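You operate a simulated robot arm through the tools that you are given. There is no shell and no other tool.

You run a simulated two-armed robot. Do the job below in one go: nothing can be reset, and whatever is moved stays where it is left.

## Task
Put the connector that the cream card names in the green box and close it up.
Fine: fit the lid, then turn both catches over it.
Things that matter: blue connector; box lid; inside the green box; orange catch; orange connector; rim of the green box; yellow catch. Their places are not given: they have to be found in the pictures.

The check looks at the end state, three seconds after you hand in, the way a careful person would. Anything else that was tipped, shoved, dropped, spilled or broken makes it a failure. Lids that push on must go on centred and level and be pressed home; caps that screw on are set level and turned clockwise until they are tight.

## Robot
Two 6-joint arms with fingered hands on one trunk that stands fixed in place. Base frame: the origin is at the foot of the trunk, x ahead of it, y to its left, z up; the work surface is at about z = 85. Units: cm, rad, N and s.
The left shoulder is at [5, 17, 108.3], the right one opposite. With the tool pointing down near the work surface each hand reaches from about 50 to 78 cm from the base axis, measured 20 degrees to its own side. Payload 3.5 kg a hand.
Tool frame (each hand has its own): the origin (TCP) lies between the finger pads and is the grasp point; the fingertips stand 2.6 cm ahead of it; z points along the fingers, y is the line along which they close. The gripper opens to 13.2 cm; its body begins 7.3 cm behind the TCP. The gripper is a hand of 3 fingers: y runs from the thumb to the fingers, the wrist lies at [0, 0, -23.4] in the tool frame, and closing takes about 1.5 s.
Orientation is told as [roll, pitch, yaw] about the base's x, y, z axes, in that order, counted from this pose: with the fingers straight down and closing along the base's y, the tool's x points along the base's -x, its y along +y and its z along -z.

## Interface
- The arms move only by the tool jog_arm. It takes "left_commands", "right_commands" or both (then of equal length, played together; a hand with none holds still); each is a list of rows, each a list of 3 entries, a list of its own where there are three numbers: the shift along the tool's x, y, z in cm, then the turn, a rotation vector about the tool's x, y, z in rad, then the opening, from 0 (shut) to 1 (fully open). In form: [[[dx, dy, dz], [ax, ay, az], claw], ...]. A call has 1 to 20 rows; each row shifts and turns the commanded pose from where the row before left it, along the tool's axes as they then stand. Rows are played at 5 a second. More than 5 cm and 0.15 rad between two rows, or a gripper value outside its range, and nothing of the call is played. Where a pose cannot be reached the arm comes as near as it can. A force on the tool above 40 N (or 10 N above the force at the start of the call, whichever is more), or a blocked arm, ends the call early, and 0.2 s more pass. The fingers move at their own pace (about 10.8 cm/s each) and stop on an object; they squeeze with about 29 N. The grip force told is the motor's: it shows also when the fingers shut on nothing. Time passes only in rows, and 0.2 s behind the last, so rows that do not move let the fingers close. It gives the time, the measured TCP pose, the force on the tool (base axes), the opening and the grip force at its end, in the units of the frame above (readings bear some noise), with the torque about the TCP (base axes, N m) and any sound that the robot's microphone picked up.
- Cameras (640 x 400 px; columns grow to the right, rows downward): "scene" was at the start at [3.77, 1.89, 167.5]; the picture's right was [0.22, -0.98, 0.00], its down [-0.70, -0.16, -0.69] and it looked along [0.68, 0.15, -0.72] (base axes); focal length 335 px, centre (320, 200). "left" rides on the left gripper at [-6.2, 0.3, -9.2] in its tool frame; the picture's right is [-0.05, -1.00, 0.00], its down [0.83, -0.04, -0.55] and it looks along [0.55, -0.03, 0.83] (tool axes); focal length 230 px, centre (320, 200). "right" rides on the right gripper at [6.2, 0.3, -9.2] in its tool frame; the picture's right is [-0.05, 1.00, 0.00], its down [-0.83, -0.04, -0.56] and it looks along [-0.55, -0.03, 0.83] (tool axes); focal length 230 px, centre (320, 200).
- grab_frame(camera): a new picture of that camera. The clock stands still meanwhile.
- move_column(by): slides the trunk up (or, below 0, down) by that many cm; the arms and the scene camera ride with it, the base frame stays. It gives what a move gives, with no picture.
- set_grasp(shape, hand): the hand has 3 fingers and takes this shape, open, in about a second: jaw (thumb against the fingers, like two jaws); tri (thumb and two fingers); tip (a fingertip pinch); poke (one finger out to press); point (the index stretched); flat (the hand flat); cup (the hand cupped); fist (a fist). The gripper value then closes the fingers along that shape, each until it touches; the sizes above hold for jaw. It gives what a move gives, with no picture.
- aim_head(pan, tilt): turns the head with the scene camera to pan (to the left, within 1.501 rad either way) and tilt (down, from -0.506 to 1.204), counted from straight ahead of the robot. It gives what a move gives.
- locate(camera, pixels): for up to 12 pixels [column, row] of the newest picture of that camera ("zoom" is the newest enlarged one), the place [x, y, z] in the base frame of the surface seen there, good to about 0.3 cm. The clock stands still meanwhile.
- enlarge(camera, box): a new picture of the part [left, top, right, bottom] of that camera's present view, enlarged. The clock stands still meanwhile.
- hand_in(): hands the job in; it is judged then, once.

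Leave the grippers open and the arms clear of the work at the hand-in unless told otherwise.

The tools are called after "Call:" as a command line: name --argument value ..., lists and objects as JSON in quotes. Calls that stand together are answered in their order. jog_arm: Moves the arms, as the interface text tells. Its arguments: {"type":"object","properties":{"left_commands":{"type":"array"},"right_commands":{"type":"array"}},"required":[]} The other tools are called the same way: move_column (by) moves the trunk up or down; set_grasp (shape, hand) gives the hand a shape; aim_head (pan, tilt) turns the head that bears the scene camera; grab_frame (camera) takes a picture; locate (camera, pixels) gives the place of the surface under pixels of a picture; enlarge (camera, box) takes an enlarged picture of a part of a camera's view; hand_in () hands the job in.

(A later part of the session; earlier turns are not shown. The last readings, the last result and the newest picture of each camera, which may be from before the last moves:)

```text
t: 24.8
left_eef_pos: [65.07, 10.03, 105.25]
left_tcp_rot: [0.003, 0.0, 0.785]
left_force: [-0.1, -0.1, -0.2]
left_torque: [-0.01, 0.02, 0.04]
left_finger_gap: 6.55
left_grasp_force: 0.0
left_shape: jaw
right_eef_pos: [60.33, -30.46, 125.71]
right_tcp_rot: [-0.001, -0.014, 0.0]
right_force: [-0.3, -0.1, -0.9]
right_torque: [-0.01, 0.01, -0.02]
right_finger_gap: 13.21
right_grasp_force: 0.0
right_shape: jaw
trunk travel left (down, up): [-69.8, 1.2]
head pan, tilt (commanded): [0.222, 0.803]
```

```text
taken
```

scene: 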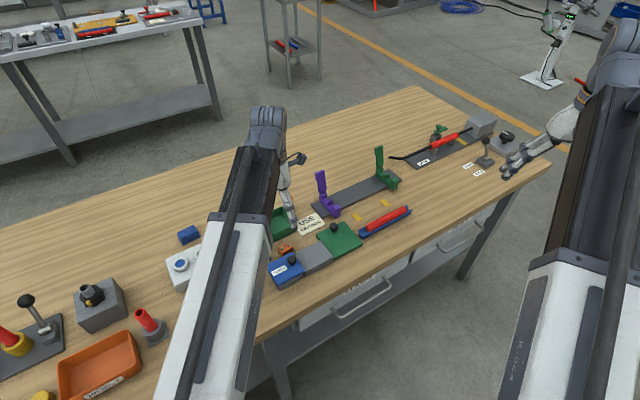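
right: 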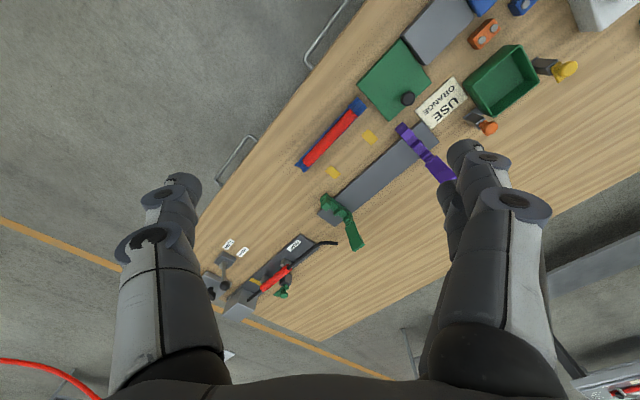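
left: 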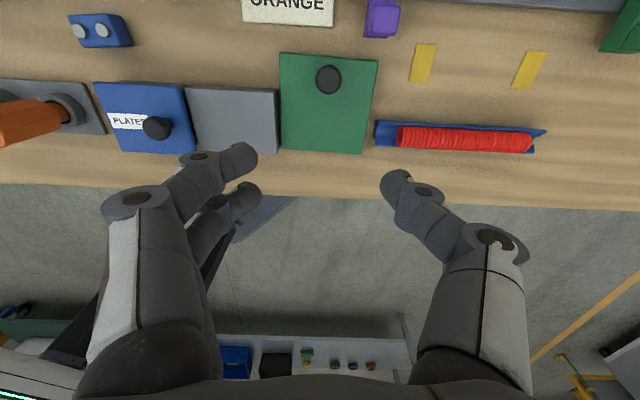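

The lid is seen clearly at (328,103) with its knob at (328,79). I'll enlarge and measure.

Call:
enlarge --camera "left" --box '[260, 40, 404, 160]'

```text
3.33 times, centred on (332, 100) of left
```

zoom: 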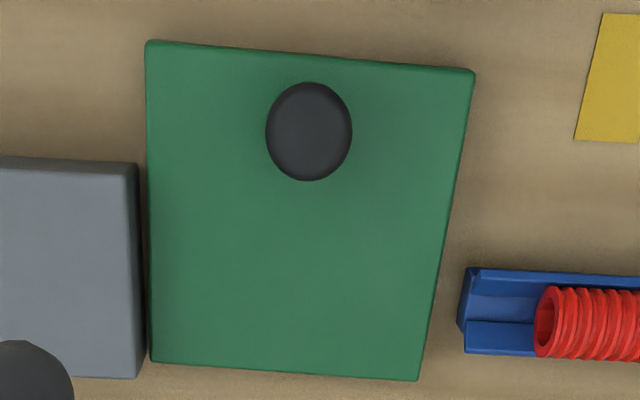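

Call:
locate --camera "zoom" --pixels '[[152, 47], [470, 74], [418, 376], [154, 358], [308, 125], [275, 130], [345, 130], [308, 90], [308, 172], [300, 250], [149, 200], [447, 200]]'

Call:
locate --camera "zoom" --pixels '[[250, 54], [400, 67], [250, 362], [350, 370], [130, 250], [142, 300], [120, 170], [461, 300], [460, 90], [152, 100], [152, 300], [430, 300]]'

```text
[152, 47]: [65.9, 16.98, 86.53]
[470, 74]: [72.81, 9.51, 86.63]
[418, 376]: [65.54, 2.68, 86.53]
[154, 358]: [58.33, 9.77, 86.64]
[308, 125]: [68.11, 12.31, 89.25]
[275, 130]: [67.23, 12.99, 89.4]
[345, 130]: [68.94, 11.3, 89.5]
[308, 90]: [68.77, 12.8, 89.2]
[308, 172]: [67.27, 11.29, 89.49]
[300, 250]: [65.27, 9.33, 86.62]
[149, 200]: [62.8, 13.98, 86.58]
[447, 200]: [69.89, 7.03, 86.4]
```

```text
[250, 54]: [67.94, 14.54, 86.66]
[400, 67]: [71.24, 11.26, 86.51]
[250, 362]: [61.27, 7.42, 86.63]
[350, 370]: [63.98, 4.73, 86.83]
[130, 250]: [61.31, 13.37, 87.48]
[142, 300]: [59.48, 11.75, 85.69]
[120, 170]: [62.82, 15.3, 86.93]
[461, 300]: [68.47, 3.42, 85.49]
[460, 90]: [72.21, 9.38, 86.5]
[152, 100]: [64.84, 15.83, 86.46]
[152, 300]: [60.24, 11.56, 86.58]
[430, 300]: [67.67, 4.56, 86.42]
```

Measured here:
- **Lid:** centre about (65.7, 9.83), about 10 × 10 cm, top z≈86.55, aligned at 45°.
- **Knob:** centre about (68.05, 12.15), about 2.3 cm wide, top at about z 89.6.

I'll grip the knob along u, so the off-centre weight is held by the pads. First I'll turn to yaw -45° and move over the knob.

Call:
jog_arm --left_commands '[[[0, 0, 0], [0, 0, 0.131], 0.5], [[0, 0, 0], [0, 0, 0.131], 0.5], [[0, 0, 0], [0, 0, 0.131], 0.5], [[0, 0, 0], [0, 0, 0.131], 0.5], [[0, 0, 0], [0, 0, 0.131], 0.5], [[0, 0, 0], [0, 0, 0.131], 0.5], [[0, 0, 0], [0, 0, 0.131], 0.5], [[0, 0, 0], [0, 0, 0.131], 0.5], [[0, 0, 0], [0, 0, 0.131], 0.5], [[0, 0, 0], [0, 0, 0.131], 0.5], [[0, 0, 0], [0, 0, 0.131], 0.5], [[0, 0, 0], [0, 0, 0.131], 0.5], [[0, 1.8, 0], [0, 0, 0], 0.5], [[0, 1.8, 0], [0, 0, 0], 0.5], [[0, 0, 0], [0, 0, 0], 0.5]]'

Call:
grab_frame --camera "left"

Call:
grab_frame --camera "scene"

```text
t: 28.0
left_eef_pos: [67.75, 12.42, 105.48]
left_tcp_rot: [0.002, 0.001, -0.788]
left_force: [0.1, 0.3, 0.8]
left_torque: [-0.01, 0.05, -0.02]
left_finger_gap: 6.54
left_grasp_force: 0.0
left_shape: jaw
right_eef_pos: [60.34, -30.5, 125.45]
right_tcp_rot: [0.0, -0.014, 0.001]
right_force: [1.0, 0.9, -1.5]
right_torque: [-0.01, -0.01, 0.01]
right_finger_gap: 13.2
right_grasp_force: 0.0
right_shape: jaw
trunk travel left (down, up): [-69.8, 1.2]
head pan, tilt (commanded): [0.222, 0.803]
```

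```text
taken
```

left: 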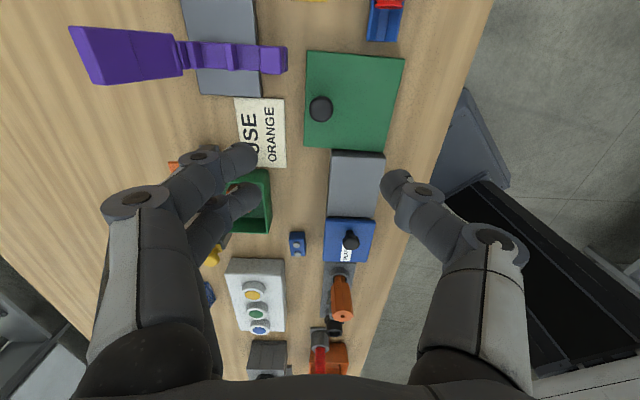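

```text
taken
```

scene: 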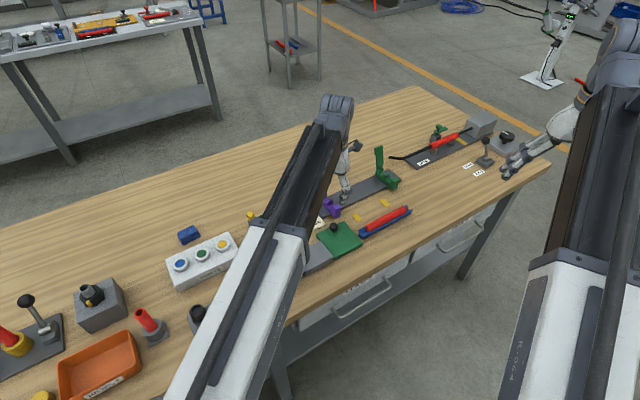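

I'll check the purple standing bracket's position relative to the finger path, and look at the lid's side profile in the scene view.

Call:
locate --camera "left" --pixels '[[275, 62], [230, 55], [185, 55], [100, 50], [130, 75], [320, 108], [320, 100], [320, 118], [307, 140], [398, 60], [391, 148], [312, 55]]'

Call:
enlarge --camera "scene" --box '[300, 190, 396, 266]'

```text
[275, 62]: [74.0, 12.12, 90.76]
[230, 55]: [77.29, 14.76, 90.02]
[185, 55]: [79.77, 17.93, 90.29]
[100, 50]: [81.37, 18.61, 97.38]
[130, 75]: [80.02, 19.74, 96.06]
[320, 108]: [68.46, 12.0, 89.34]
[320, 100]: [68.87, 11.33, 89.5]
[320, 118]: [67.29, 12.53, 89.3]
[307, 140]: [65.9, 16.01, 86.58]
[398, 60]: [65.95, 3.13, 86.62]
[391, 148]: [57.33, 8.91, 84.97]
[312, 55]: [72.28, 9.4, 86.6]
```

```text
5.26 times, centred on (348, 228) of scene
```

zoom: 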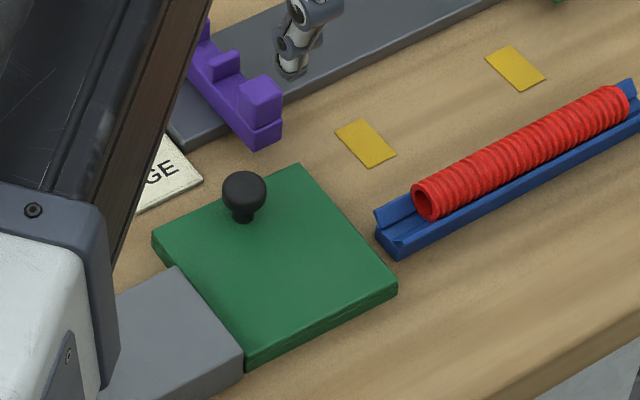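

The bracket is at v≈43–45 while the fingers stay within v≤41.7, so it's clear. The knob's centre is about (68.05, 12.15). I'll shift 0.4 cm toward +v, narrow to about 4.5 cm and descend to z≈93.5.

Call:
jog_arm --left_commands '[[[-0.4, 0, 0], [0, 0, 0], 0.34], [[0, 0, 2.4], [0, 0, 0], 0.34], [[0, 0, 2.4], [0, 0, 0], 0.34], [[0, 0, 2.4], [0, 0, 0], 0.34], [[0, 0, 2.4], [0, 0, 0], 0.34], [[0, 0, 2.4], [0, 0, 0], 0.34], [[0, 0, 0], [0, 0, 0], 0.34]]'

Call:
grab_frame --camera "left"

```text
t: 29.6
left_eef_pos: [67.91, 12.15, 93.32]
left_tcp_rot: [0.001, 0.003, -0.788]
left_force: [-0.5, -0.2, -0.5]
left_torque: [0.01, 0.01, 0.0]
left_finger_gap: 4.49
left_grasp_force: 0.0
left_shape: jaw
right_eef_pos: [60.36, -30.48, 125.55]
right_tcp_rot: [-0.001, -0.015, -0.002]
right_force: [-0.6, 0.3, -0.3]
right_torque: [0.03, 0.0, 0.02]
right_finger_gap: 13.19
right_grasp_force: 0.0
right_shape: jaw
trunk travel left (down, up): [-69.8, 1.2]
head pan, tilt (commanded): [0.222, 0.803]
```

```text
taken
```

left: 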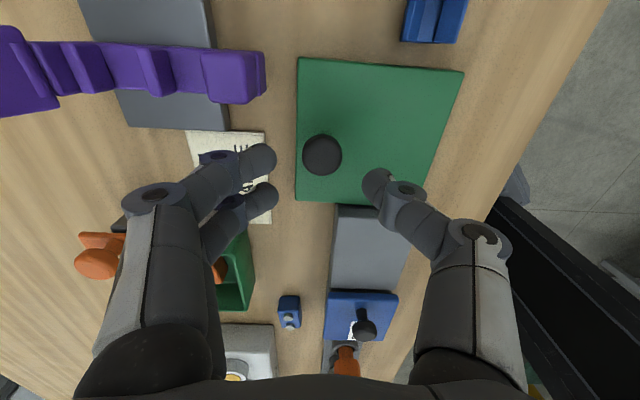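

Call:
enlarge --camera "left" --box '[260, 50, 484, 220]'

Call:
locate --camera "left" --pixels '[[321, 155], [305, 155], [339, 155], [321, 138], [321, 172], [299, 62], [460, 73], [298, 195], [298, 130], [340, 62], [420, 70], [313, 145]]'

```text
2.35 times, centred on (372, 135) of left
```

zoom: 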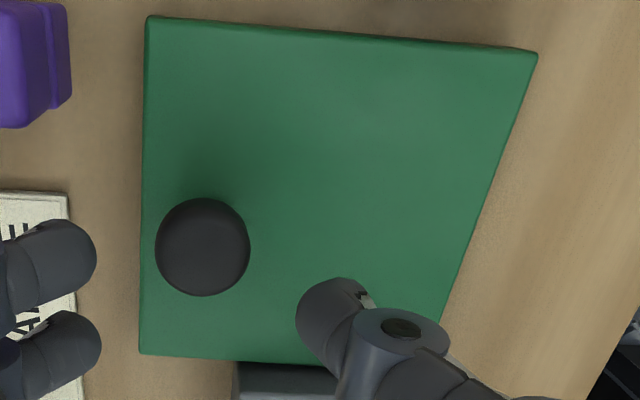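

```text
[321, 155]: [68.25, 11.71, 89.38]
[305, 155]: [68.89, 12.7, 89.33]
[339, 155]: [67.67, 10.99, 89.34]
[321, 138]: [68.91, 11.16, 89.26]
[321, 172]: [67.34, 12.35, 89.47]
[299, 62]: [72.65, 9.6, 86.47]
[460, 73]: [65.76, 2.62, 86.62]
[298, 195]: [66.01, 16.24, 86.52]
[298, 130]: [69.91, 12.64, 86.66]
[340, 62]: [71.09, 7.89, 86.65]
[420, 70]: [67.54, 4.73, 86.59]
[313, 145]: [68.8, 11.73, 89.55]
```

The knob's best estimate is u≈56.65, v≈39.7. I'll shift 0.2 cm and descend 3.8 cm so the tips stop just above the lid plate.

Call:
jog_arm --left_commands '[[[-0.2, 0, 1.0], [0, 0, 0], 0.34], [[0, 0, 1.2], [0, 0, 0], 0.34], [[0, 0, 1.0], [0, 0, 0], 0.34], [[0, 0, 0.6], [0, 0, 0], 0.34], [[0, 0, 0], [0, 0, 0], 0.34]]'

Call:
grab_frame --camera "left"

```text
t: 30.8
left_eef_pos: [68.15, 11.81, 89.78]
left_tcp_rot: [0.001, 0.002, -0.788]
left_force: [0.3, -0.5, 0.4]
left_torque: [0.02, -0.01, -0.02]
left_finger_gap: 4.54
left_grasp_force: 0.1
left_shape: jaw
right_eef_pos: [60.41, -30.44, 125.45]
right_tcp_rot: [-0.001, -0.014, 0.001]
right_force: [-0.9, -0.1, 0.7]
right_torque: [-0.01, -0.01, 0.0]
right_finger_gap: 13.16
right_grasp_force: 0.1
right_shape: jaw
trunk travel left (down, up): [-69.8, 1.2]
head pan, tilt (commanded): [0.222, 0.803]
```

```text
taken
```

left: 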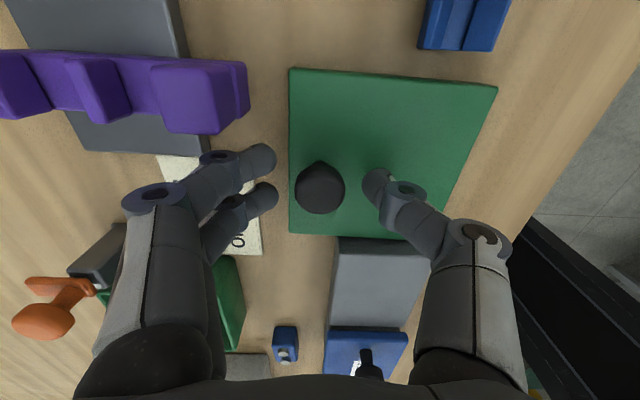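

The knob at (320,188) sits nicely between the fingers. I'll lower 0.3 cm more and close gently.

Call:
jog_arm --left_commands '[[[0, 0, 0.3], [0, 0, 0], 0.34], [[0, 0, 0], [0, 0, 0], 0.25], [[0, 0, 0], [0, 0, 0], 0.2], [[0, 0, 0], [0, 0, 0], 0.15], [[0, 0, 0], [0, 0, 0], 0.1], [[0, 0, 0], [0, 0, 0], 0], [[0, 0, 0], [0, 0, 0], 0], [[0, 0, 0], [0, 0, 0], 0]]'

Call:
grab_frame --camera "left"

```text
t: 32.6
left_eef_pos: [68.09, 11.88, 89.41]
left_tcp_rot: [0.002, 0.001, -0.785]
left_force: [0.8, 0.5, 0.7]
left_torque: [-0.07, 0.08, 0.03]
left_finger_gap: 0.61
left_grasp_force: 29.4
left_shape: jaw
right_eef_pos: [60.4, -30.41, 125.59]
right_tcp_rot: [0.0, -0.014, -0.003]
right_force: [0.1, 0.4, 1.1]
right_torque: [0.01, 0.0, 0.01]
right_finger_gap: 13.19
right_grasp_force: 0.0
right_shape: jaw
trunk travel left (down, up): [-69.8, 1.2]
head pan, tilt (commanded): [0.222, 0.803]
```

```text
taken
```

left: 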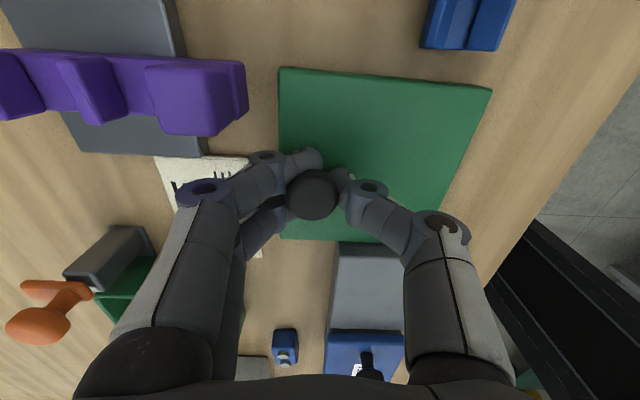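

The gap reads only 0.61 cm, so the fingers seem to have closed under the ball on the thin neck. I'll take a closer look.

Call:
enlarge --camera "left" --box '[230, 120, 410, 260]'

Call:
enlarge --camera "scene" --box '[300, 190, 396, 266]'

```text
2.86 times, centred on (320, 190) of left
```

zoom: 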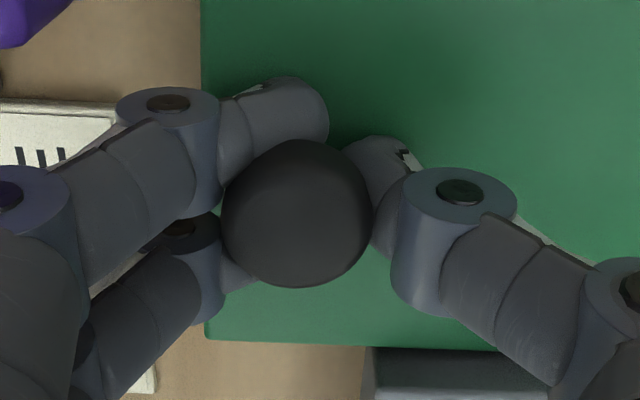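

```text
5.26 times, centred on (348, 228) of scene
```

zoom: 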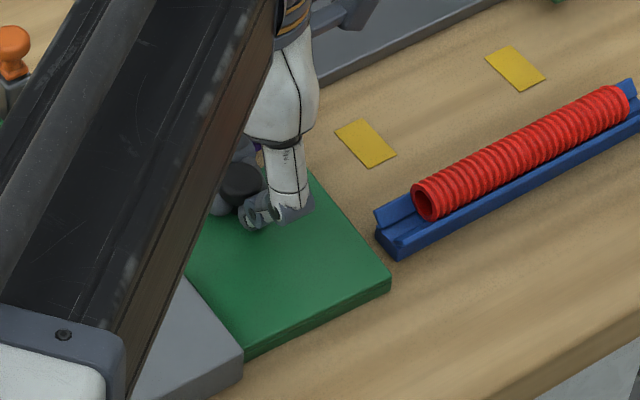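

The thumb and two fingers cage the neck under the ball with 29 N, which also stops the knob slipping down. I'll lift gently 3 cm and check how level the lid hangs.

Call:
jog_arm --left_commands '[[[0, 0, -0.3], [0, 0, 0], 0], [[0, 0, -0.5], [0, 0, 0], 0], [[0, 0, -0.8], [0, 0, 0], 0], [[0, 0, -0.8], [0, 0, 0], 0], [[0, 0, -0.6], [0, 0, 0], 0], [[0, 0, 0], [0, 0, 0], 0]]'

Call:
grab_frame --camera "left"

Call:
enlarge --camera "scene" --box '[300, 190, 396, 266]'

```text
t: 34.0
left_eef_pos: [67.98, 11.95, 92.37]
left_tcp_rot: [0.003, 0.001, -0.788]
left_force: [-0.6, -0.4, -0.5]
left_torque: [0.02, -0.04, 0.01]
left_finger_gap: 0.62
left_grasp_force: 29.2
left_shape: jaw
right_eef_pos: [60.4, -30.38, 125.42]
right_tcp_rot: [-0.001, -0.014, 0.001]
right_force: [-0.6, -0.2, 0.0]
right_torque: [0.03, -0.02, 0.01]
right_finger_gap: 13.2
right_grasp_force: 0.0
right_shape: jaw
trunk travel left (down, up): [-69.8, 1.2]
head pan, tilt (commanded): [0.222, 0.803]
```

```text
taken
```

left: 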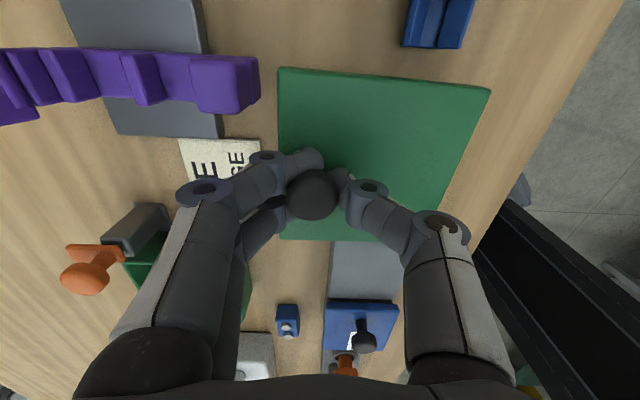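

```text
5.26 times, centred on (348, 228) of scene
```

zoom: 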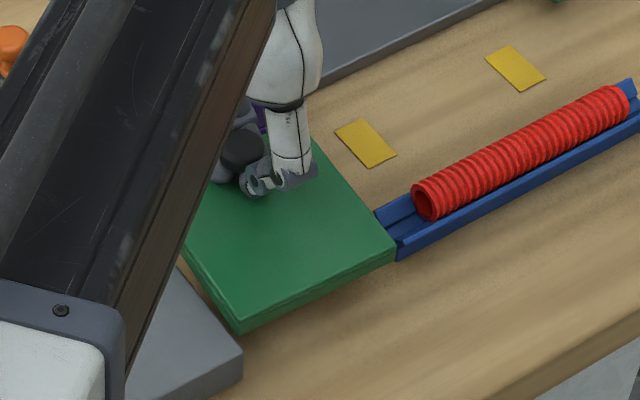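

The lid came up level and steady, in the same place relative to the hand. I'll measure its corners relative to the hand in this held state.

Call:
enlarge --camera "left" --box '[260, 50, 500, 250]'

Call:
locate --camera "left" --pixels '[[283, 73], [485, 92], [281, 110], [281, 140], [320, 73], [400, 82], [450, 88], [470, 130], [455, 160], [440, 195], [283, 236], [310, 237]]'

```text
2.00 times, centred on (380, 150) of left
```

zoom: 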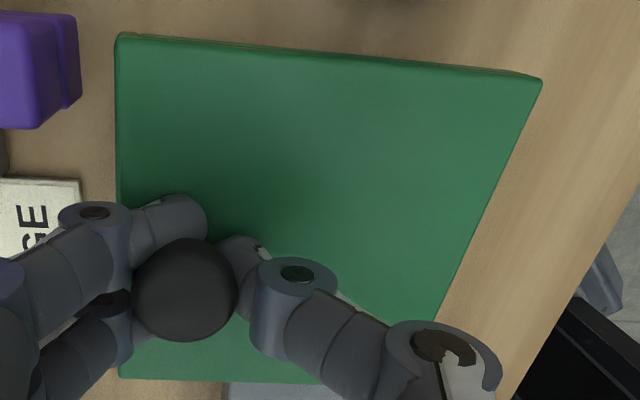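

```text
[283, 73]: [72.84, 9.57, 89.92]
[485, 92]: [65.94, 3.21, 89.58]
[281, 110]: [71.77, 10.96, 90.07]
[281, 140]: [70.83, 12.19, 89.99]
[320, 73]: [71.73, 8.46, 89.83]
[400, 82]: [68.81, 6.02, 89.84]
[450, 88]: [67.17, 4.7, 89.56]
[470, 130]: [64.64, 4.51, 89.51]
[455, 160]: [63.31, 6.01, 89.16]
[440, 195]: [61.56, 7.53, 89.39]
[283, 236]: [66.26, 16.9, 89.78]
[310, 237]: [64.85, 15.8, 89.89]
```

The lid hangs nearly level, with about a 3° sag on the near side and a few hundredths of a radian of clockwise twist. Its centre is about 2.8 cm toward -u from the hand. I'll raise it to z≈103 first, clear of everything.

Call:
jog_arm --left_commands '[[[0, 0, -1], [0, 0, 0], 0], [[0, 0, -1.5], [0, 0, 0], 0], [[0, 0, -2], [0, 0, 0], 0], [[0, 0, -2], [0, 0, 0], 0], [[0, 0, -2], [0, 0, 0], 0], [[0, 0, -1.5], [0, 0, 0], 0], [[0, 0, -0.8], [0, 0, 0], 0], [[0, 0, 0], [0, 0, 0], 0]]'

Call:
grab_frame --camera "left"

```text
t: 35.8
left_eef_pos: [68.16, 11.86, 103.17]
left_tcp_rot: [0.002, 0.001, -0.787]
left_force: [-0.5, 1.1, -1.0]
left_torque: [-0.01, -0.02, 0.01]
left_finger_gap: 0.6
left_grasp_force: 29.1
left_shape: jaw
right_eef_pos: [60.33, -30.23, 125.54]
right_tcp_rot: [-0.003, -0.015, 0.001]
right_force: [0.3, -0.1, 0.6]
right_torque: [0.04, -0.02, 0.02]
right_finger_gap: 13.2
right_grasp_force: 0.1
right_shape: jaw
trunk travel left (down, up): [-69.8, 1.2]
head pan, tilt (commanded): [0.222, 0.803]
```

```text
taken
```

left: 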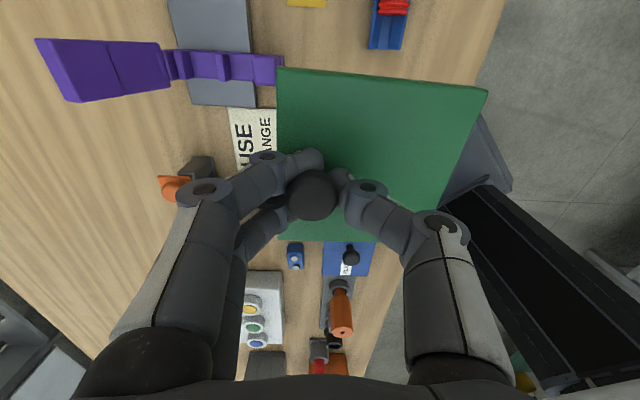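

The lid is steady. Now I'll carry it across to above the box at this height.

Call:
jog_arm --left_commands '[[[0.8, 0.85, 0], [0, 0, 0], 0], [[1.5, 1.55, 0], [0, 0, 0], 0], [[1.9, 2.0, 0], [0, 0, 0], 0], [[1.9, 2.0, 0], [0, 0, 0], 0], [[1.9, 2.0, 0], [0, 0, 0], 0], [[1.9, 2.0, 0], [0, 0, 0], 0], [[1.8, 1.9, 0], [0, 0, 0], 0], [[1.3, 1.3, 0], [0, 0, 0], 0], [[0.7, 0.7, 0], [0, 0, 0], 0], [[0, 0, 0], [0, 0, 0], 0], [[0, 0, 0], [0, 0, 0], 0]]'

Call:
grab_frame --camera "left"

Call:
grab_frame --camera "scene"

```text
t: 38.2
left_eef_pos: [68.69, 31.7, 103.25]
left_tcp_rot: [0.002, 0.001, -0.787]
left_force: [-0.5, -0.5, -0.7]
left_torque: [0.02, -0.01, -0.01]
left_finger_gap: 0.63
left_grasp_force: 28.5
left_shape: jaw
right_eef_pos: [60.39, -30.46, 125.55]
right_tcp_rot: [0.001, -0.014, -0.001]
right_force: [0.6, 0.0, 0.1]
right_torque: [-0.02, 0.01, -0.01]
right_finger_gap: 13.2
right_grasp_force: 0.0
right_shape: jaw
trunk travel left (down, up): [-69.8, 1.2]
head pan, tilt (commanded): [0.222, 0.803]
```

```text
taken
```

left: 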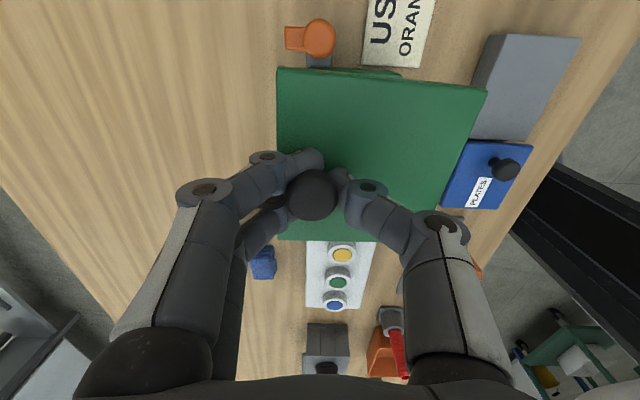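

```text
taken
```

scene: 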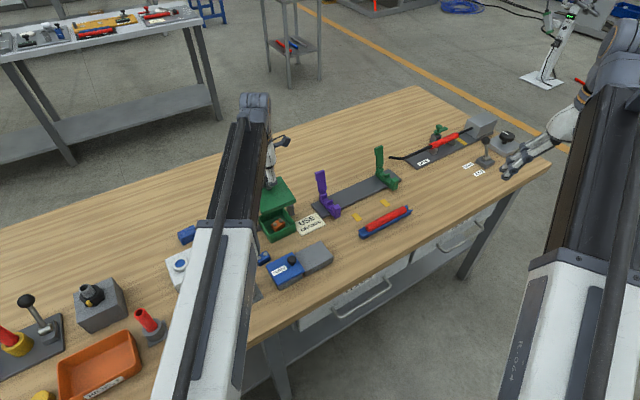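

The scene camera can see the lid above the box, at (275,205). I'll zoom in on it.

Call:
enlarge --camera "scene" --box '[236, 170, 332, 246]'

```text
5.26 times, centred on (284, 208) of scene
```

zoom: 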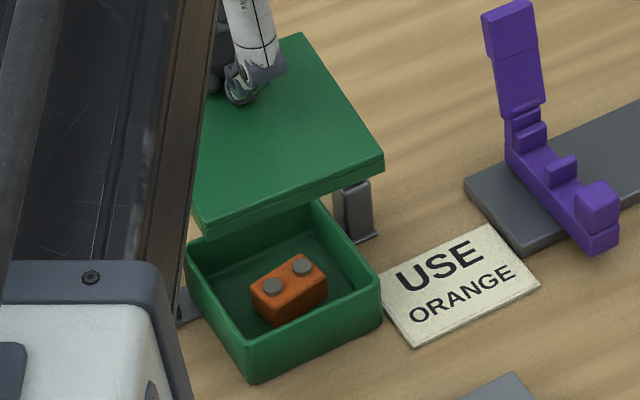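

Call:
enlarge --camera "scene" --box '[262, 172, 314, 216]'

```text
9.09 times, centred on (288, 194) of scene
```

zoom: 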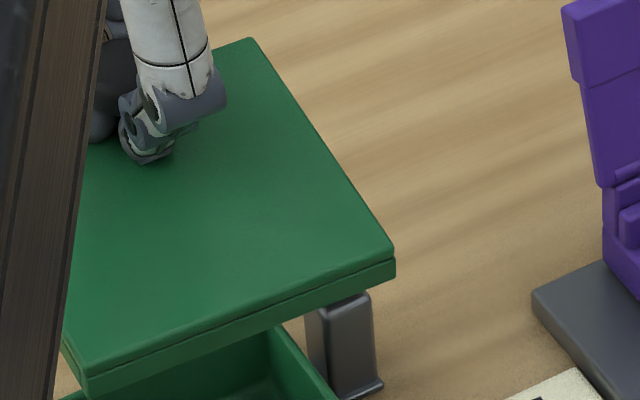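

The lid is a plate with a thin downward skirt all round, so it fits over the rim. I'll locate its visible corners to get centre, tilt and twist.

Call:
locate --camera "zoom" --pixels '[[388, 252], [250, 44], [88, 362], [320, 150], [350, 200], [285, 96], [150, 339], [230, 308], [320, 277], [76, 345], [200, 230], [392, 276]]'

```text
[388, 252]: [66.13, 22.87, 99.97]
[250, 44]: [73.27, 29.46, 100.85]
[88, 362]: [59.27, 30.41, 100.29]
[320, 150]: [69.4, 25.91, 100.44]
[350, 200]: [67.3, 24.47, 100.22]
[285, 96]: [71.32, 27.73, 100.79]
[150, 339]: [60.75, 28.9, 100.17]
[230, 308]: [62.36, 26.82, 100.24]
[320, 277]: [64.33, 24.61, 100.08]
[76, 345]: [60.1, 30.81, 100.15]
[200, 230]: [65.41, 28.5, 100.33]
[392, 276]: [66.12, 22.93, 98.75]
```

Both cameras agree that the lid sags about 0.07 rad on the -u side and is twisted about 0.05 rad clockwise. I'll correct both with the hand (tool x +0.065, tool z -0.05) and then re-measure.

Call:
jog_arm --left_commands '[[[0, 0, 0], [0.033, 0, -0.025], 0], [[0, 0, 0], [0.032, 0, -0.025], 0], [[0, 0, 0], [0, 0, 0], 0], [[0, 0, 0], [0, 0, 0], 0]]'

Call:
enlarge --camera "scene" --box '[262, 172, 314, 216]'

Call:
grab_frame --camera "left"

```text
t: 39.2
left_eef_pos: [68.63, 31.76, 103.3]
left_tcp_rot: [-0.062, 0.003, -0.736]
left_force: [0.8, -0.7, -0.6]
left_torque: [0.0, -0.02, 0.01]
left_finger_gap: 0.61
left_grasp_force: 29.1
left_shape: jaw
right_eef_pos: [60.37, -30.5, 125.56]
right_tcp_rot: [0.001, -0.015, -0.002]
right_force: [-0.3, 0.0, 0.3]
right_torque: [0.0, 0.01, -0.03]
right_finger_gap: 13.18
right_grasp_force: 0.0
right_shape: jaw
trunk travel left (down, up): [-69.8, 1.2]
head pan, tilt (commanded): [0.222, 0.803]
```

```text
9.09 times, centred on (288, 194) of scene
```

zoom: 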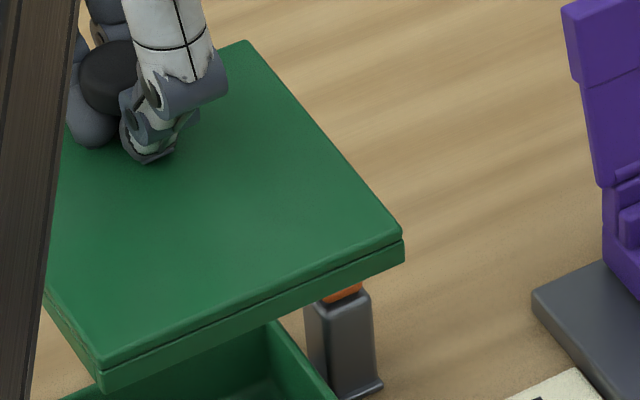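

```text
taken
```

left: 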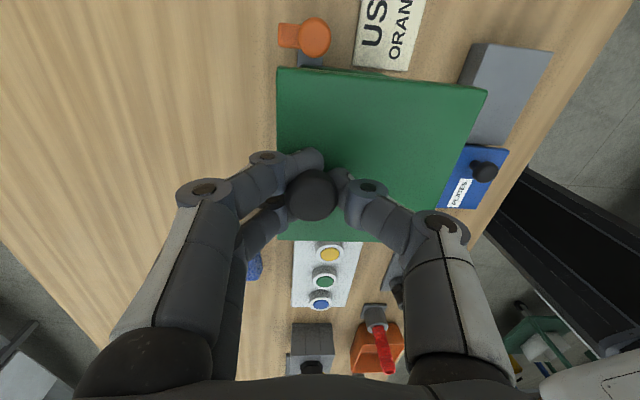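

Call:
locate --camera "zoom" --pixels '[[397, 236], [245, 46], [102, 360], [320, 140], [360, 190], [280, 90], [150, 337], [230, 304], [330, 262], [60, 305], [200, 230], [250, 296]]'

```text
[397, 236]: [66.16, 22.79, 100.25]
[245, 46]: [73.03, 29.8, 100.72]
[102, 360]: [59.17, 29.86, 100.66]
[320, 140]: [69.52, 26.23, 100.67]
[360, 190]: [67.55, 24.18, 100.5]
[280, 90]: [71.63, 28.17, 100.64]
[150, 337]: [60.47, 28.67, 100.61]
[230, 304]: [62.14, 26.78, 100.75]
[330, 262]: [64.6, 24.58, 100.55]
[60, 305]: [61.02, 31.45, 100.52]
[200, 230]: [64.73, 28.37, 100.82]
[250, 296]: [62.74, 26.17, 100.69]
```

The lid is now level to about 0.02 rad and square with the 45° axes. The scene camera puts its centre at u≈67.83, v≈25.72, against the box at (68.03, 25.82). I'll cross-check with the left camera.

Call:
locate --camera "left" --pixels '[[281, 71], [484, 92], [279, 110], [279, 140], [320, 73], [400, 82], [450, 88], [470, 128], [455, 160], [440, 195], [281, 237], [310, 238]]'

```text
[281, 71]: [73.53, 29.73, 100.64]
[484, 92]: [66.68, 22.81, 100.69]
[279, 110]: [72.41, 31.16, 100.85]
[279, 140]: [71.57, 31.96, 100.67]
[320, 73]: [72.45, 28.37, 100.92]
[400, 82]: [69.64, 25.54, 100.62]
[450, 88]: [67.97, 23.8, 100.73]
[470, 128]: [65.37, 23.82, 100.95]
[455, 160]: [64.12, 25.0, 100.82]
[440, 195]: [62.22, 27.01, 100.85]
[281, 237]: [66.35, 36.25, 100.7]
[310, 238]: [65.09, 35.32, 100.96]
```

The left camera gives the lid centre as (68.1, 26.1) against its own box measure of (68.05, 25.98). Averaged over both cameras, the lid is centred within about 0.1 cm. It must pass between the two catch knobs with about 0.25 cm clearance each side. I'll lower to just above the catch knobs (TCP z≈97.8) and check.

Call:
jog_arm --left_commands '[[[0, 0, 1.5], [0, 0, 0], 0], [[0, 0, 1.5], [0, 0, 0], 0], [[0, 0, 1.5], [0, 0, 0], 0], [[0, 0, 1.0], [0, 0, 0], 0], [[0, 0, 0], [0, 0, 0], 0], [[0, 0, 0], [0, 0, 0], 0]]'

Call:
enlarge --camera "scene" --box '[250, 180, 314, 234]'

Call:
grab_frame --camera "left"

```text
t: 40.6
left_eef_pos: [68.44, 31.58, 97.61]
left_tcp_rot: [-0.062, 0.002, -0.738]
left_force: [-0.3, 0.2, -0.8]
left_torque: [-0.03, 0.01, 0.02]
left_finger_gap: 0.61
left_grasp_force: 28.9
left_shape: jaw
right_eef_pos: [60.44, -30.55, 125.48]
right_tcp_rot: [-0.001, -0.013, 0.002]
right_force: [-0.9, 0.2, 0.6]
right_torque: [0.02, -0.02, -0.03]
right_finger_gap: 13.21
right_grasp_force: 0.0
right_shape: jaw
trunk travel left (down, up): [-69.8, 1.2]
head pan, tilt (commanded): [0.222, 0.803]
```

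```text
7.41 times, centred on (282, 207) of scene
```

zoom: 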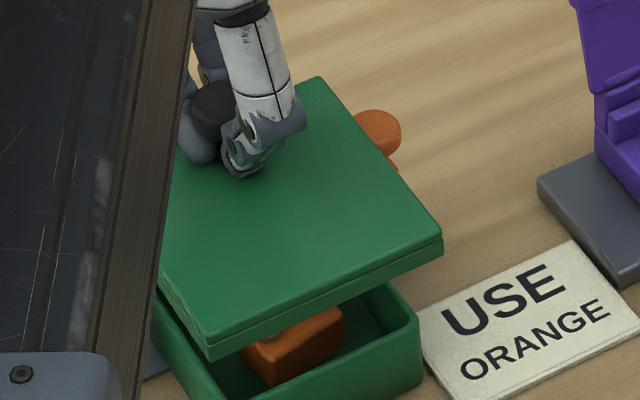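

```text
taken
```

left: 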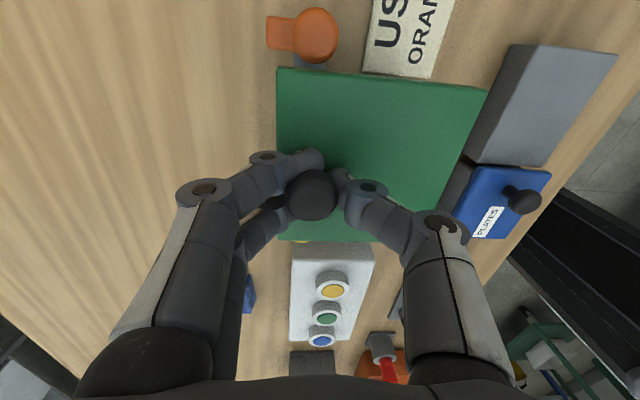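

The hand is tilted, so descending along the tool axis drifted the lid 0.27 cm toward -u. I'll correct with +0.33 cm along tool y and measure again.

Call:
jog_arm --left_commands '[[[0, 0.33, 0], [0, 0, 0], 0], [[0, 0, 0], [0, 0, 0], 0], [[0, 0, 0], [0, 0, 0], 0]]'

Call:
enlarge --camera "scene" --box '[250, 180, 314, 234]'

Call:
grab_frame --camera "left"

```text
t: 41.4
left_eef_pos: [68.62, 31.87, 97.74]
left_tcp_rot: [-0.063, 0.003, -0.738]
left_force: [-1.1, 0.0, -1.0]
left_torque: [-0.02, 0.0, -0.01]
left_finger_gap: 0.64
left_grasp_force: 29.1
left_shape: jaw
right_eef_pos: [60.42, -30.51, 125.54]
right_tcp_rot: [0.001, -0.014, 0.0]
right_force: [0.2, -0.3, 0.1]
right_torque: [-0.01, 0.0, -0.01]
right_finger_gap: 13.19
right_grasp_force: 0.1
right_shape: jaw
trunk travel left (down, up): [-69.8, 1.2]
head pan, tilt (commanded): [0.222, 0.803]
```

```text
7.41 times, centred on (282, 207) of scene
```

zoom: 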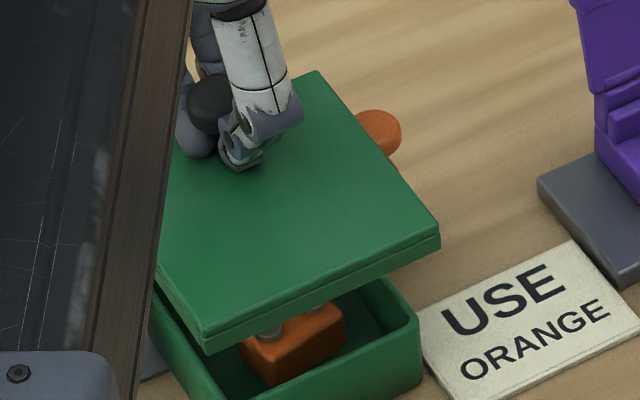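

```text
taken
```

left: 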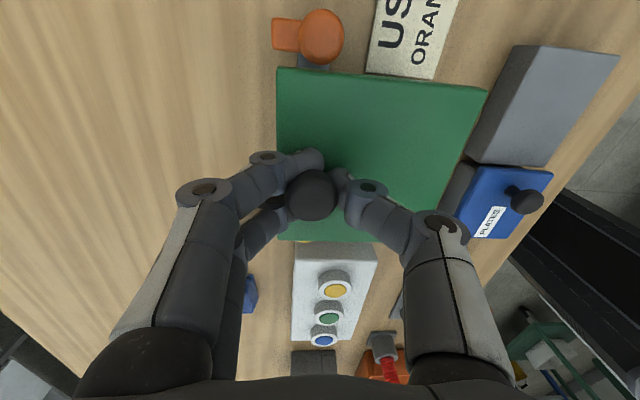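

Call:
locate --camera "zoom" --pixels '[[433, 232], [315, 77], [208, 332], [375, 155], [345, 115], [405, 195], [270, 304], [330, 277], [390, 250], [185, 295], [412, 322], [340, 358]]'

Call:
locate --camera "left" --pixels '[[281, 71], [484, 92], [279, 110], [279, 140], [320, 73], [400, 82], [450, 88], [470, 128], [455, 160], [320, 35], [281, 237], [310, 238]]'

```text
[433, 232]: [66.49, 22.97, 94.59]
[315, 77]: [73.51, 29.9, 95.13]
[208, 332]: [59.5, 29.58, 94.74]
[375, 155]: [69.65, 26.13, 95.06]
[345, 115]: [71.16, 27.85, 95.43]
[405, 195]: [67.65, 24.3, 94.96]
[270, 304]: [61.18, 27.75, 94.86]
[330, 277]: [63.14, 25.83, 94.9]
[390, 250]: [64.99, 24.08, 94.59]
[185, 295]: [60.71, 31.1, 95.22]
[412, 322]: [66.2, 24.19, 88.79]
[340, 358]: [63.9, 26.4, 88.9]
```

```text
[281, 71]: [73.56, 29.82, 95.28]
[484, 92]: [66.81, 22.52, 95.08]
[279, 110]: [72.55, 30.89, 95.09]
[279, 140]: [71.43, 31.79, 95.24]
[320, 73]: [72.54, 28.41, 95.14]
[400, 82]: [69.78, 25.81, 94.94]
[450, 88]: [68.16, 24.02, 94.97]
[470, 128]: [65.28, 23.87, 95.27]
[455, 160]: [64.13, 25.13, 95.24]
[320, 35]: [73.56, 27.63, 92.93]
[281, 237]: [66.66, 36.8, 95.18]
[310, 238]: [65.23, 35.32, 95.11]
```

Scene camera: lid (68.03, 25.85) against box (68.03, 25.82). Left camera: (68.09, 26.13) against (68.05, 25.98). That's centred to about 0.1 cm, so I'll nudge 0.1 toward -v. Then I'll descend straight down 3.8 cm, compensating for the tilt, to just above the rim.

Call:
jog_arm --left_commands '[[[0.1, 0, 0], [0, 0, 0], 0], [[0, 0.065, 1.0], [0, 0, 0], 0], [[0, 0.065, 1.0], [0, 0, 0], 0], [[0, 0.065, 1.0], [0, 0, 0], 0], [[0, 0.05, 0.8], [0, 0, 0], 0], [[0, 0, 0], [0, 0, 0], 0], [[0, 0, 0], [0, 0, 0], 0]]'

Call:
enlarge --camera "scene" --box '[250, 190, 314, 244]'

Call:
grab_frame --camera "left"

```text
t: 43.0
left_eef_pos: [68.63, 31.85, 93.87]
left_tcp_rot: [-0.063, 0.004, -0.739]
left_force: [-0.5, -0.3, -0.2]
left_torque: [0.05, -0.03, 0.01]
left_finger_gap: 0.6
left_grasp_force: 28.8
left_shape: jaw
right_eef_pos: [60.4, -30.4, 125.55]
right_tcp_rot: [0.001, -0.014, 0.001]
right_force: [-0.6, -0.5, 0.1]
right_torque: [0.01, -0.02, 0.01]
right_finger_gap: 13.18
right_grasp_force: 0.1
right_shape: jaw
trunk travel left (down, up): [-69.8, 1.2]
head pan, tilt (commanded): [0.222, 0.803]
```

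```text
7.41 times, centred on (282, 217) of scene
```

zoom: 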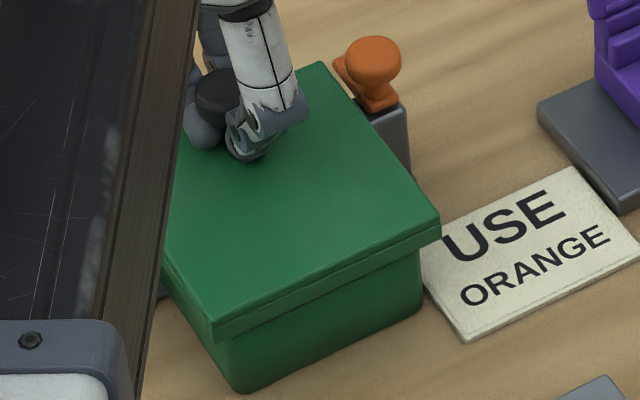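

```text
taken
```

left: 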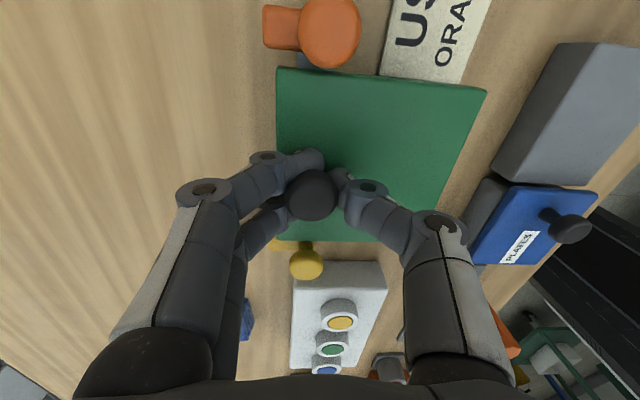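

The lid passed between the catch knobs with no force. I'll enlarge further to compare the overhang with the box walls.

Call:
enlarge --camera "scene" --box '[270, 205, 314, 245]'

Call:
locate --camera "zoom" --pixels '[[100, 200], [200, 200], [300, 200], [400, 200], [100, 300], [200, 300], [300, 300], [400, 300]]'

```text
10.00 times, centred on (292, 225) of scene
```

zoom: 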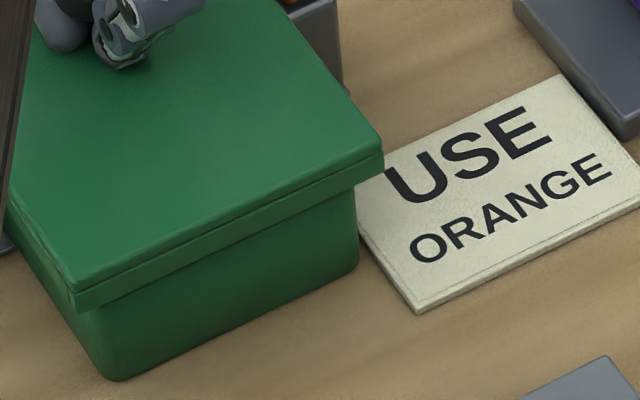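

```text
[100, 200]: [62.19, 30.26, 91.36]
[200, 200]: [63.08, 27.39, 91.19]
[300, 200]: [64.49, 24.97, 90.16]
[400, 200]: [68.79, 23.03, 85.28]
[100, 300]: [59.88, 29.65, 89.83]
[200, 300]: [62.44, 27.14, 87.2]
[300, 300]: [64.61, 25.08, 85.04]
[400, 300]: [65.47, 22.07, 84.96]
```

The lid's near edge runs parallel to the box wall, and the overhang looks similar all round. I'll lower in small steps, watching the force: first 0.6 cm.

Call:
jog_arm --left_commands '[[[0, 0.013, 0.2], [0, 0, 0], 0], [[0, 0.013, 0.2], [0, 0, 0], 0], [[0, 0.013, 0.2], [0, 0, 0], 0], [[0, 0, 0], [0, 0, 0], 0]]'

```text
t: 44.0
left_eef_pos: [68.61, 32.02, 93.31]
left_tcp_rot: [-0.064, 0.004, -0.738]
left_force: [-0.2, -0.7, -1.2]
left_torque: [0.02, -0.02, 0.0]
left_finger_gap: 0.6
left_grasp_force: 29.1
left_shape: jaw
right_eef_pos: [60.37, -30.37, 125.56]
right_tcp_rot: [0.0, -0.013, 0.0]
right_force: [-0.4, 0.8, 0.8]
right_torque: [0.02, 0.01, 0.01]
right_finger_gap: 13.16
right_grasp_force: 0.1
right_shape: jaw
trunk travel left (down, up): [-69.8, 1.2]
head pan, tilt (commanded): [0.222, 0.803]
```

No contact yet at z=93.31. I'll go another 0.4 cm.

Call:
jog_arm --left_commands '[[[0, 0.013, 0.2], [0, 0, 0], 0], [[0, 0.013, 0.2], [0, 0, 0], 0], [[0, 0, 0], [0, 0, 0], 0]]'

```text
t: 44.8
left_eef_pos: [68.48, 31.74, 92.84]
left_tcp_rot: [-0.063, 0.001, -0.738]
left_force: [-0.2, 0.1, -0.3]
left_torque: [0.0, -0.04, -0.01]
left_finger_gap: 0.61
left_grasp_force: 28.9
left_shape: jaw
right_eef_pos: [60.38, -30.52, 125.53]
right_tcp_rot: [-0.001, -0.014, 0.0]
right_force: [-0.1, -0.1, -0.9]
right_torque: [0.0, -0.02, 0.02]
right_finger_gap: 13.19
right_grasp_force: 0.0
right_shape: jaw
trunk travel left (down, up): [-69.8, 1.2]
head pan, tilt (commanded): [0.222, 0.803]
```

Call:
jog_arm --left_commands '[[[0, 0.013, 0.2], [0, 0, 0], 0], [[0, 0, 0], [0, 0, 0], 0]]'

Call:
enlarge --camera "scene" --box '[262, 195, 314, 240]'

```text
t: 45.4
left_eef_pos: [68.57, 31.74, 92.63]
left_tcp_rot: [-0.063, 0.003, -0.739]
left_force: [0.2, 0.4, -0.1]
left_torque: [0.01, 0.01, 0.0]
left_finger_gap: 0.6
left_grasp_force: 29.1
left_shape: jaw
right_eef_pos: [60.52, -30.44, 125.66]
right_tcp_rot: [0.0, -0.014, -0.001]
right_force: [-0.1, 0.3, 0.7]
right_torque: [0.01, -0.03, 0.0]
right_finger_gap: 13.18
right_grasp_force: 0.1
right_shape: jaw
trunk travel left (down, up): [-69.8, 1.2]
head pan, tilt (commanded): [0.222, 0.803]
```

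```text
8.89 times, centred on (288, 218) of scene
```

zoom: 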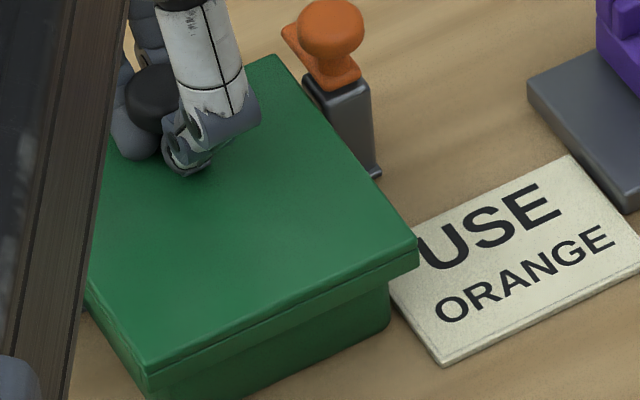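

Call:
locate --camera "zoom" --pixels '[[412, 240], [272, 62], [152, 365], [340, 150], [280, 300], [220, 220], [100, 260], [305, 105], [375, 195], [210, 335], [330, 275], [280, 320]]'

```text
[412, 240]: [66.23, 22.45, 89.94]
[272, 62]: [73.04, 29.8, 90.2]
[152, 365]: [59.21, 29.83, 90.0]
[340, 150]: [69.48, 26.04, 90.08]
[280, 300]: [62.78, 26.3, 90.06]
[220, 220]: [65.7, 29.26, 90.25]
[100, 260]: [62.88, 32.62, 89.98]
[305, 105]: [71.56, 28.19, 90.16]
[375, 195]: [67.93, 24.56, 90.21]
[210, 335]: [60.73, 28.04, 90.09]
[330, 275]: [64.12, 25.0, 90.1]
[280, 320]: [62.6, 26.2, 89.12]
```

The lid top is at z≈90.1 and level, so the skirt has started over the rim with no force. I'll lower another 0.3 cm.

Call:
jog_arm --left_commands '[[[0, 0.06, 0.15], [0, 0, 0], 0], [[0, 0.04, 0.15], [0, 0, 0], 0], [[0, 0, 0], [0, 0, 0], 0]]'

```text
t: 46.2
left_eef_pos: [68.63, 31.82, 92.41]
left_tcp_rot: [-0.061, 0.003, -0.739]
left_force: [0.1, -0.1, -0.6]
left_torque: [-0.04, 0.01, -0.01]
left_finger_gap: 0.6
left_grasp_force: 29.3
left_shape: jaw
right_eef_pos: [60.28, -30.46, 125.57]
right_tcp_rot: [0.0, -0.014, 0.001]
right_force: [-0.4, -0.2, -0.8]
right_torque: [0.02, 0.02, 0.03]
right_finger_gap: 13.15
right_grasp_force: 0.2
right_shape: jaw
trunk travel left (down, up): [-69.8, 1.2]
head pan, tilt (commanded): [0.222, 0.803]
```

Call:
jog_arm --left_commands '[[[0, 0.013, 0.2], [0, 0, 0], 0], [[0, 0, 0], [0, 0, 0], 0], [[0, 0, 0], [0, 0, 0], 0]]'

```text
t: 47.0
left_eef_pos: [68.46, 31.82, 92.28]
left_tcp_rot: [-0.063, 0.005, -0.736]
left_force: [-0.2, 0.3, -1.2]
left_torque: [0.01, -0.03, 0.01]
left_finger_gap: 0.61
left_grasp_force: 28.9
left_shape: jaw
right_eef_pos: [60.43, -30.45, 125.56]
right_tcp_rot: [0.0, -0.015, -0.001]
right_force: [-0.6, 0.0, 0.7]
right_torque: [0.03, -0.03, -0.04]
right_finger_gap: 13.18
right_grasp_force: 0.0
right_shape: jaw
trunk travel left (down, up): [-69.8, 1.2]
head pan, tilt (commanded): [0.222, 0.803]
```

Still free. I'll lower another 0.2 cm.

Call:
jog_arm --left_commands '[[[0, 0.013, 0.2], [0, 0, 0], 0], [[0, 0, 0], [0, 0, 0], 0], [[0, 0, 0], [0, 0, 0], 0]]'

Call:
enlarge --camera "scene" --box '[262, 195, 314, 240]'

Call:
locate --camera "zoom" --pixels '[[412, 245], [272, 68], [152, 371], [340, 156], [280, 306], [220, 226], [100, 266], [305, 111], [375, 201], [210, 341], [330, 281], [150, 250]]'

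```text
t: 47.8
left_eef_pos: [68.39, 31.83, 92.14]
left_tcp_rot: [-0.062, 0.001, -0.739]
left_force: [0.4, -0.3, 5.7]
left_torque: [-0.25, 0.1, 0.04]
left_finger_gap: 0.62
left_grasp_force: 28.8
left_shape: jaw
right_eef_pos: [60.44, -30.56, 125.53]
right_tcp_rot: [0.0, -0.013, -0.001]
right_force: [-0.3, 1.5, 0.2]
right_torque: [0.0, -0.01, -0.01]
right_finger_gap: 13.15
right_grasp_force: 0.0
right_shape: jaw
trunk travel left (down, up): [-69.8, 1.2]
head pan, tilt (commanded): [0.222, 0.803]
```

```text
8.89 times, centred on (288, 218) of scene
```

zoom: 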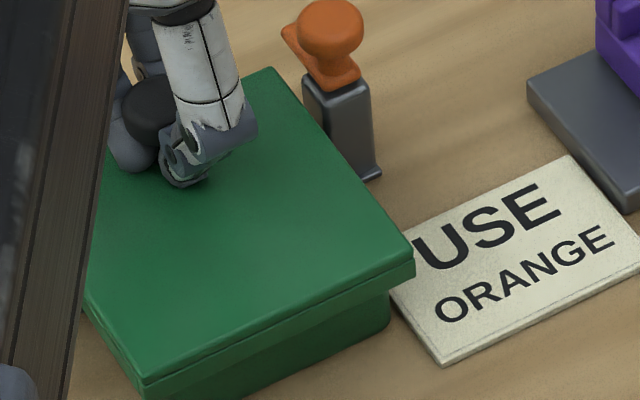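

```text
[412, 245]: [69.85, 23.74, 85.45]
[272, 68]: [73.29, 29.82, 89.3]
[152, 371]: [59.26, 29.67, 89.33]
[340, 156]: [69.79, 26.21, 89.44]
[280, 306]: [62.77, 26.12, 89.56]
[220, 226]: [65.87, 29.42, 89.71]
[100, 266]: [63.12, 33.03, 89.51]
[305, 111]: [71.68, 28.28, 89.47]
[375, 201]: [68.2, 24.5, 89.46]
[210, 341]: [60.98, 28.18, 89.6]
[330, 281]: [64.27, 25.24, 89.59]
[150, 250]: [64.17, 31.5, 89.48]
```

Contact now: 5.7 N upward with the lid top at z≈89.5, which is just the rim height plus the plate. It looks level and seated. I'll press a little more (0.2 cm) while holding it, to see whether it goes any further.

Call:
jog_arm --left_commands '[[[0, 0.006, 0.1], [0, 0, 0], 0], [[0, 0.006, 0.1], [0, 0, 0], 0], [[0, 0, 0], [0, 0, 0], 0]]'

```text
t: 48.6
left_eef_pos: [68.48, 31.8, 91.96]
left_tcp_rot: [-0.06, 0.003, -0.737]
left_force: [3.5, -0.5, 23.8]
left_torque: [-0.22, 0.1, 0.0]
left_finger_gap: 0.71
left_grasp_force: 28.9
left_shape: jaw
right_eef_pos: [60.24, -30.47, 125.68]
right_tcp_rot: [0.002, -0.016, 0.0]
right_force: [-0.2, 0.1, -0.2]
right_torque: [-0.01, 0.02, -0.02]
right_finger_gap: 13.18
right_grasp_force: 0.0
right_shape: jaw
trunk travel left (down, up): [-69.8, 1.2]
head pan, tilt (commanded): [0.222, 0.803]
```

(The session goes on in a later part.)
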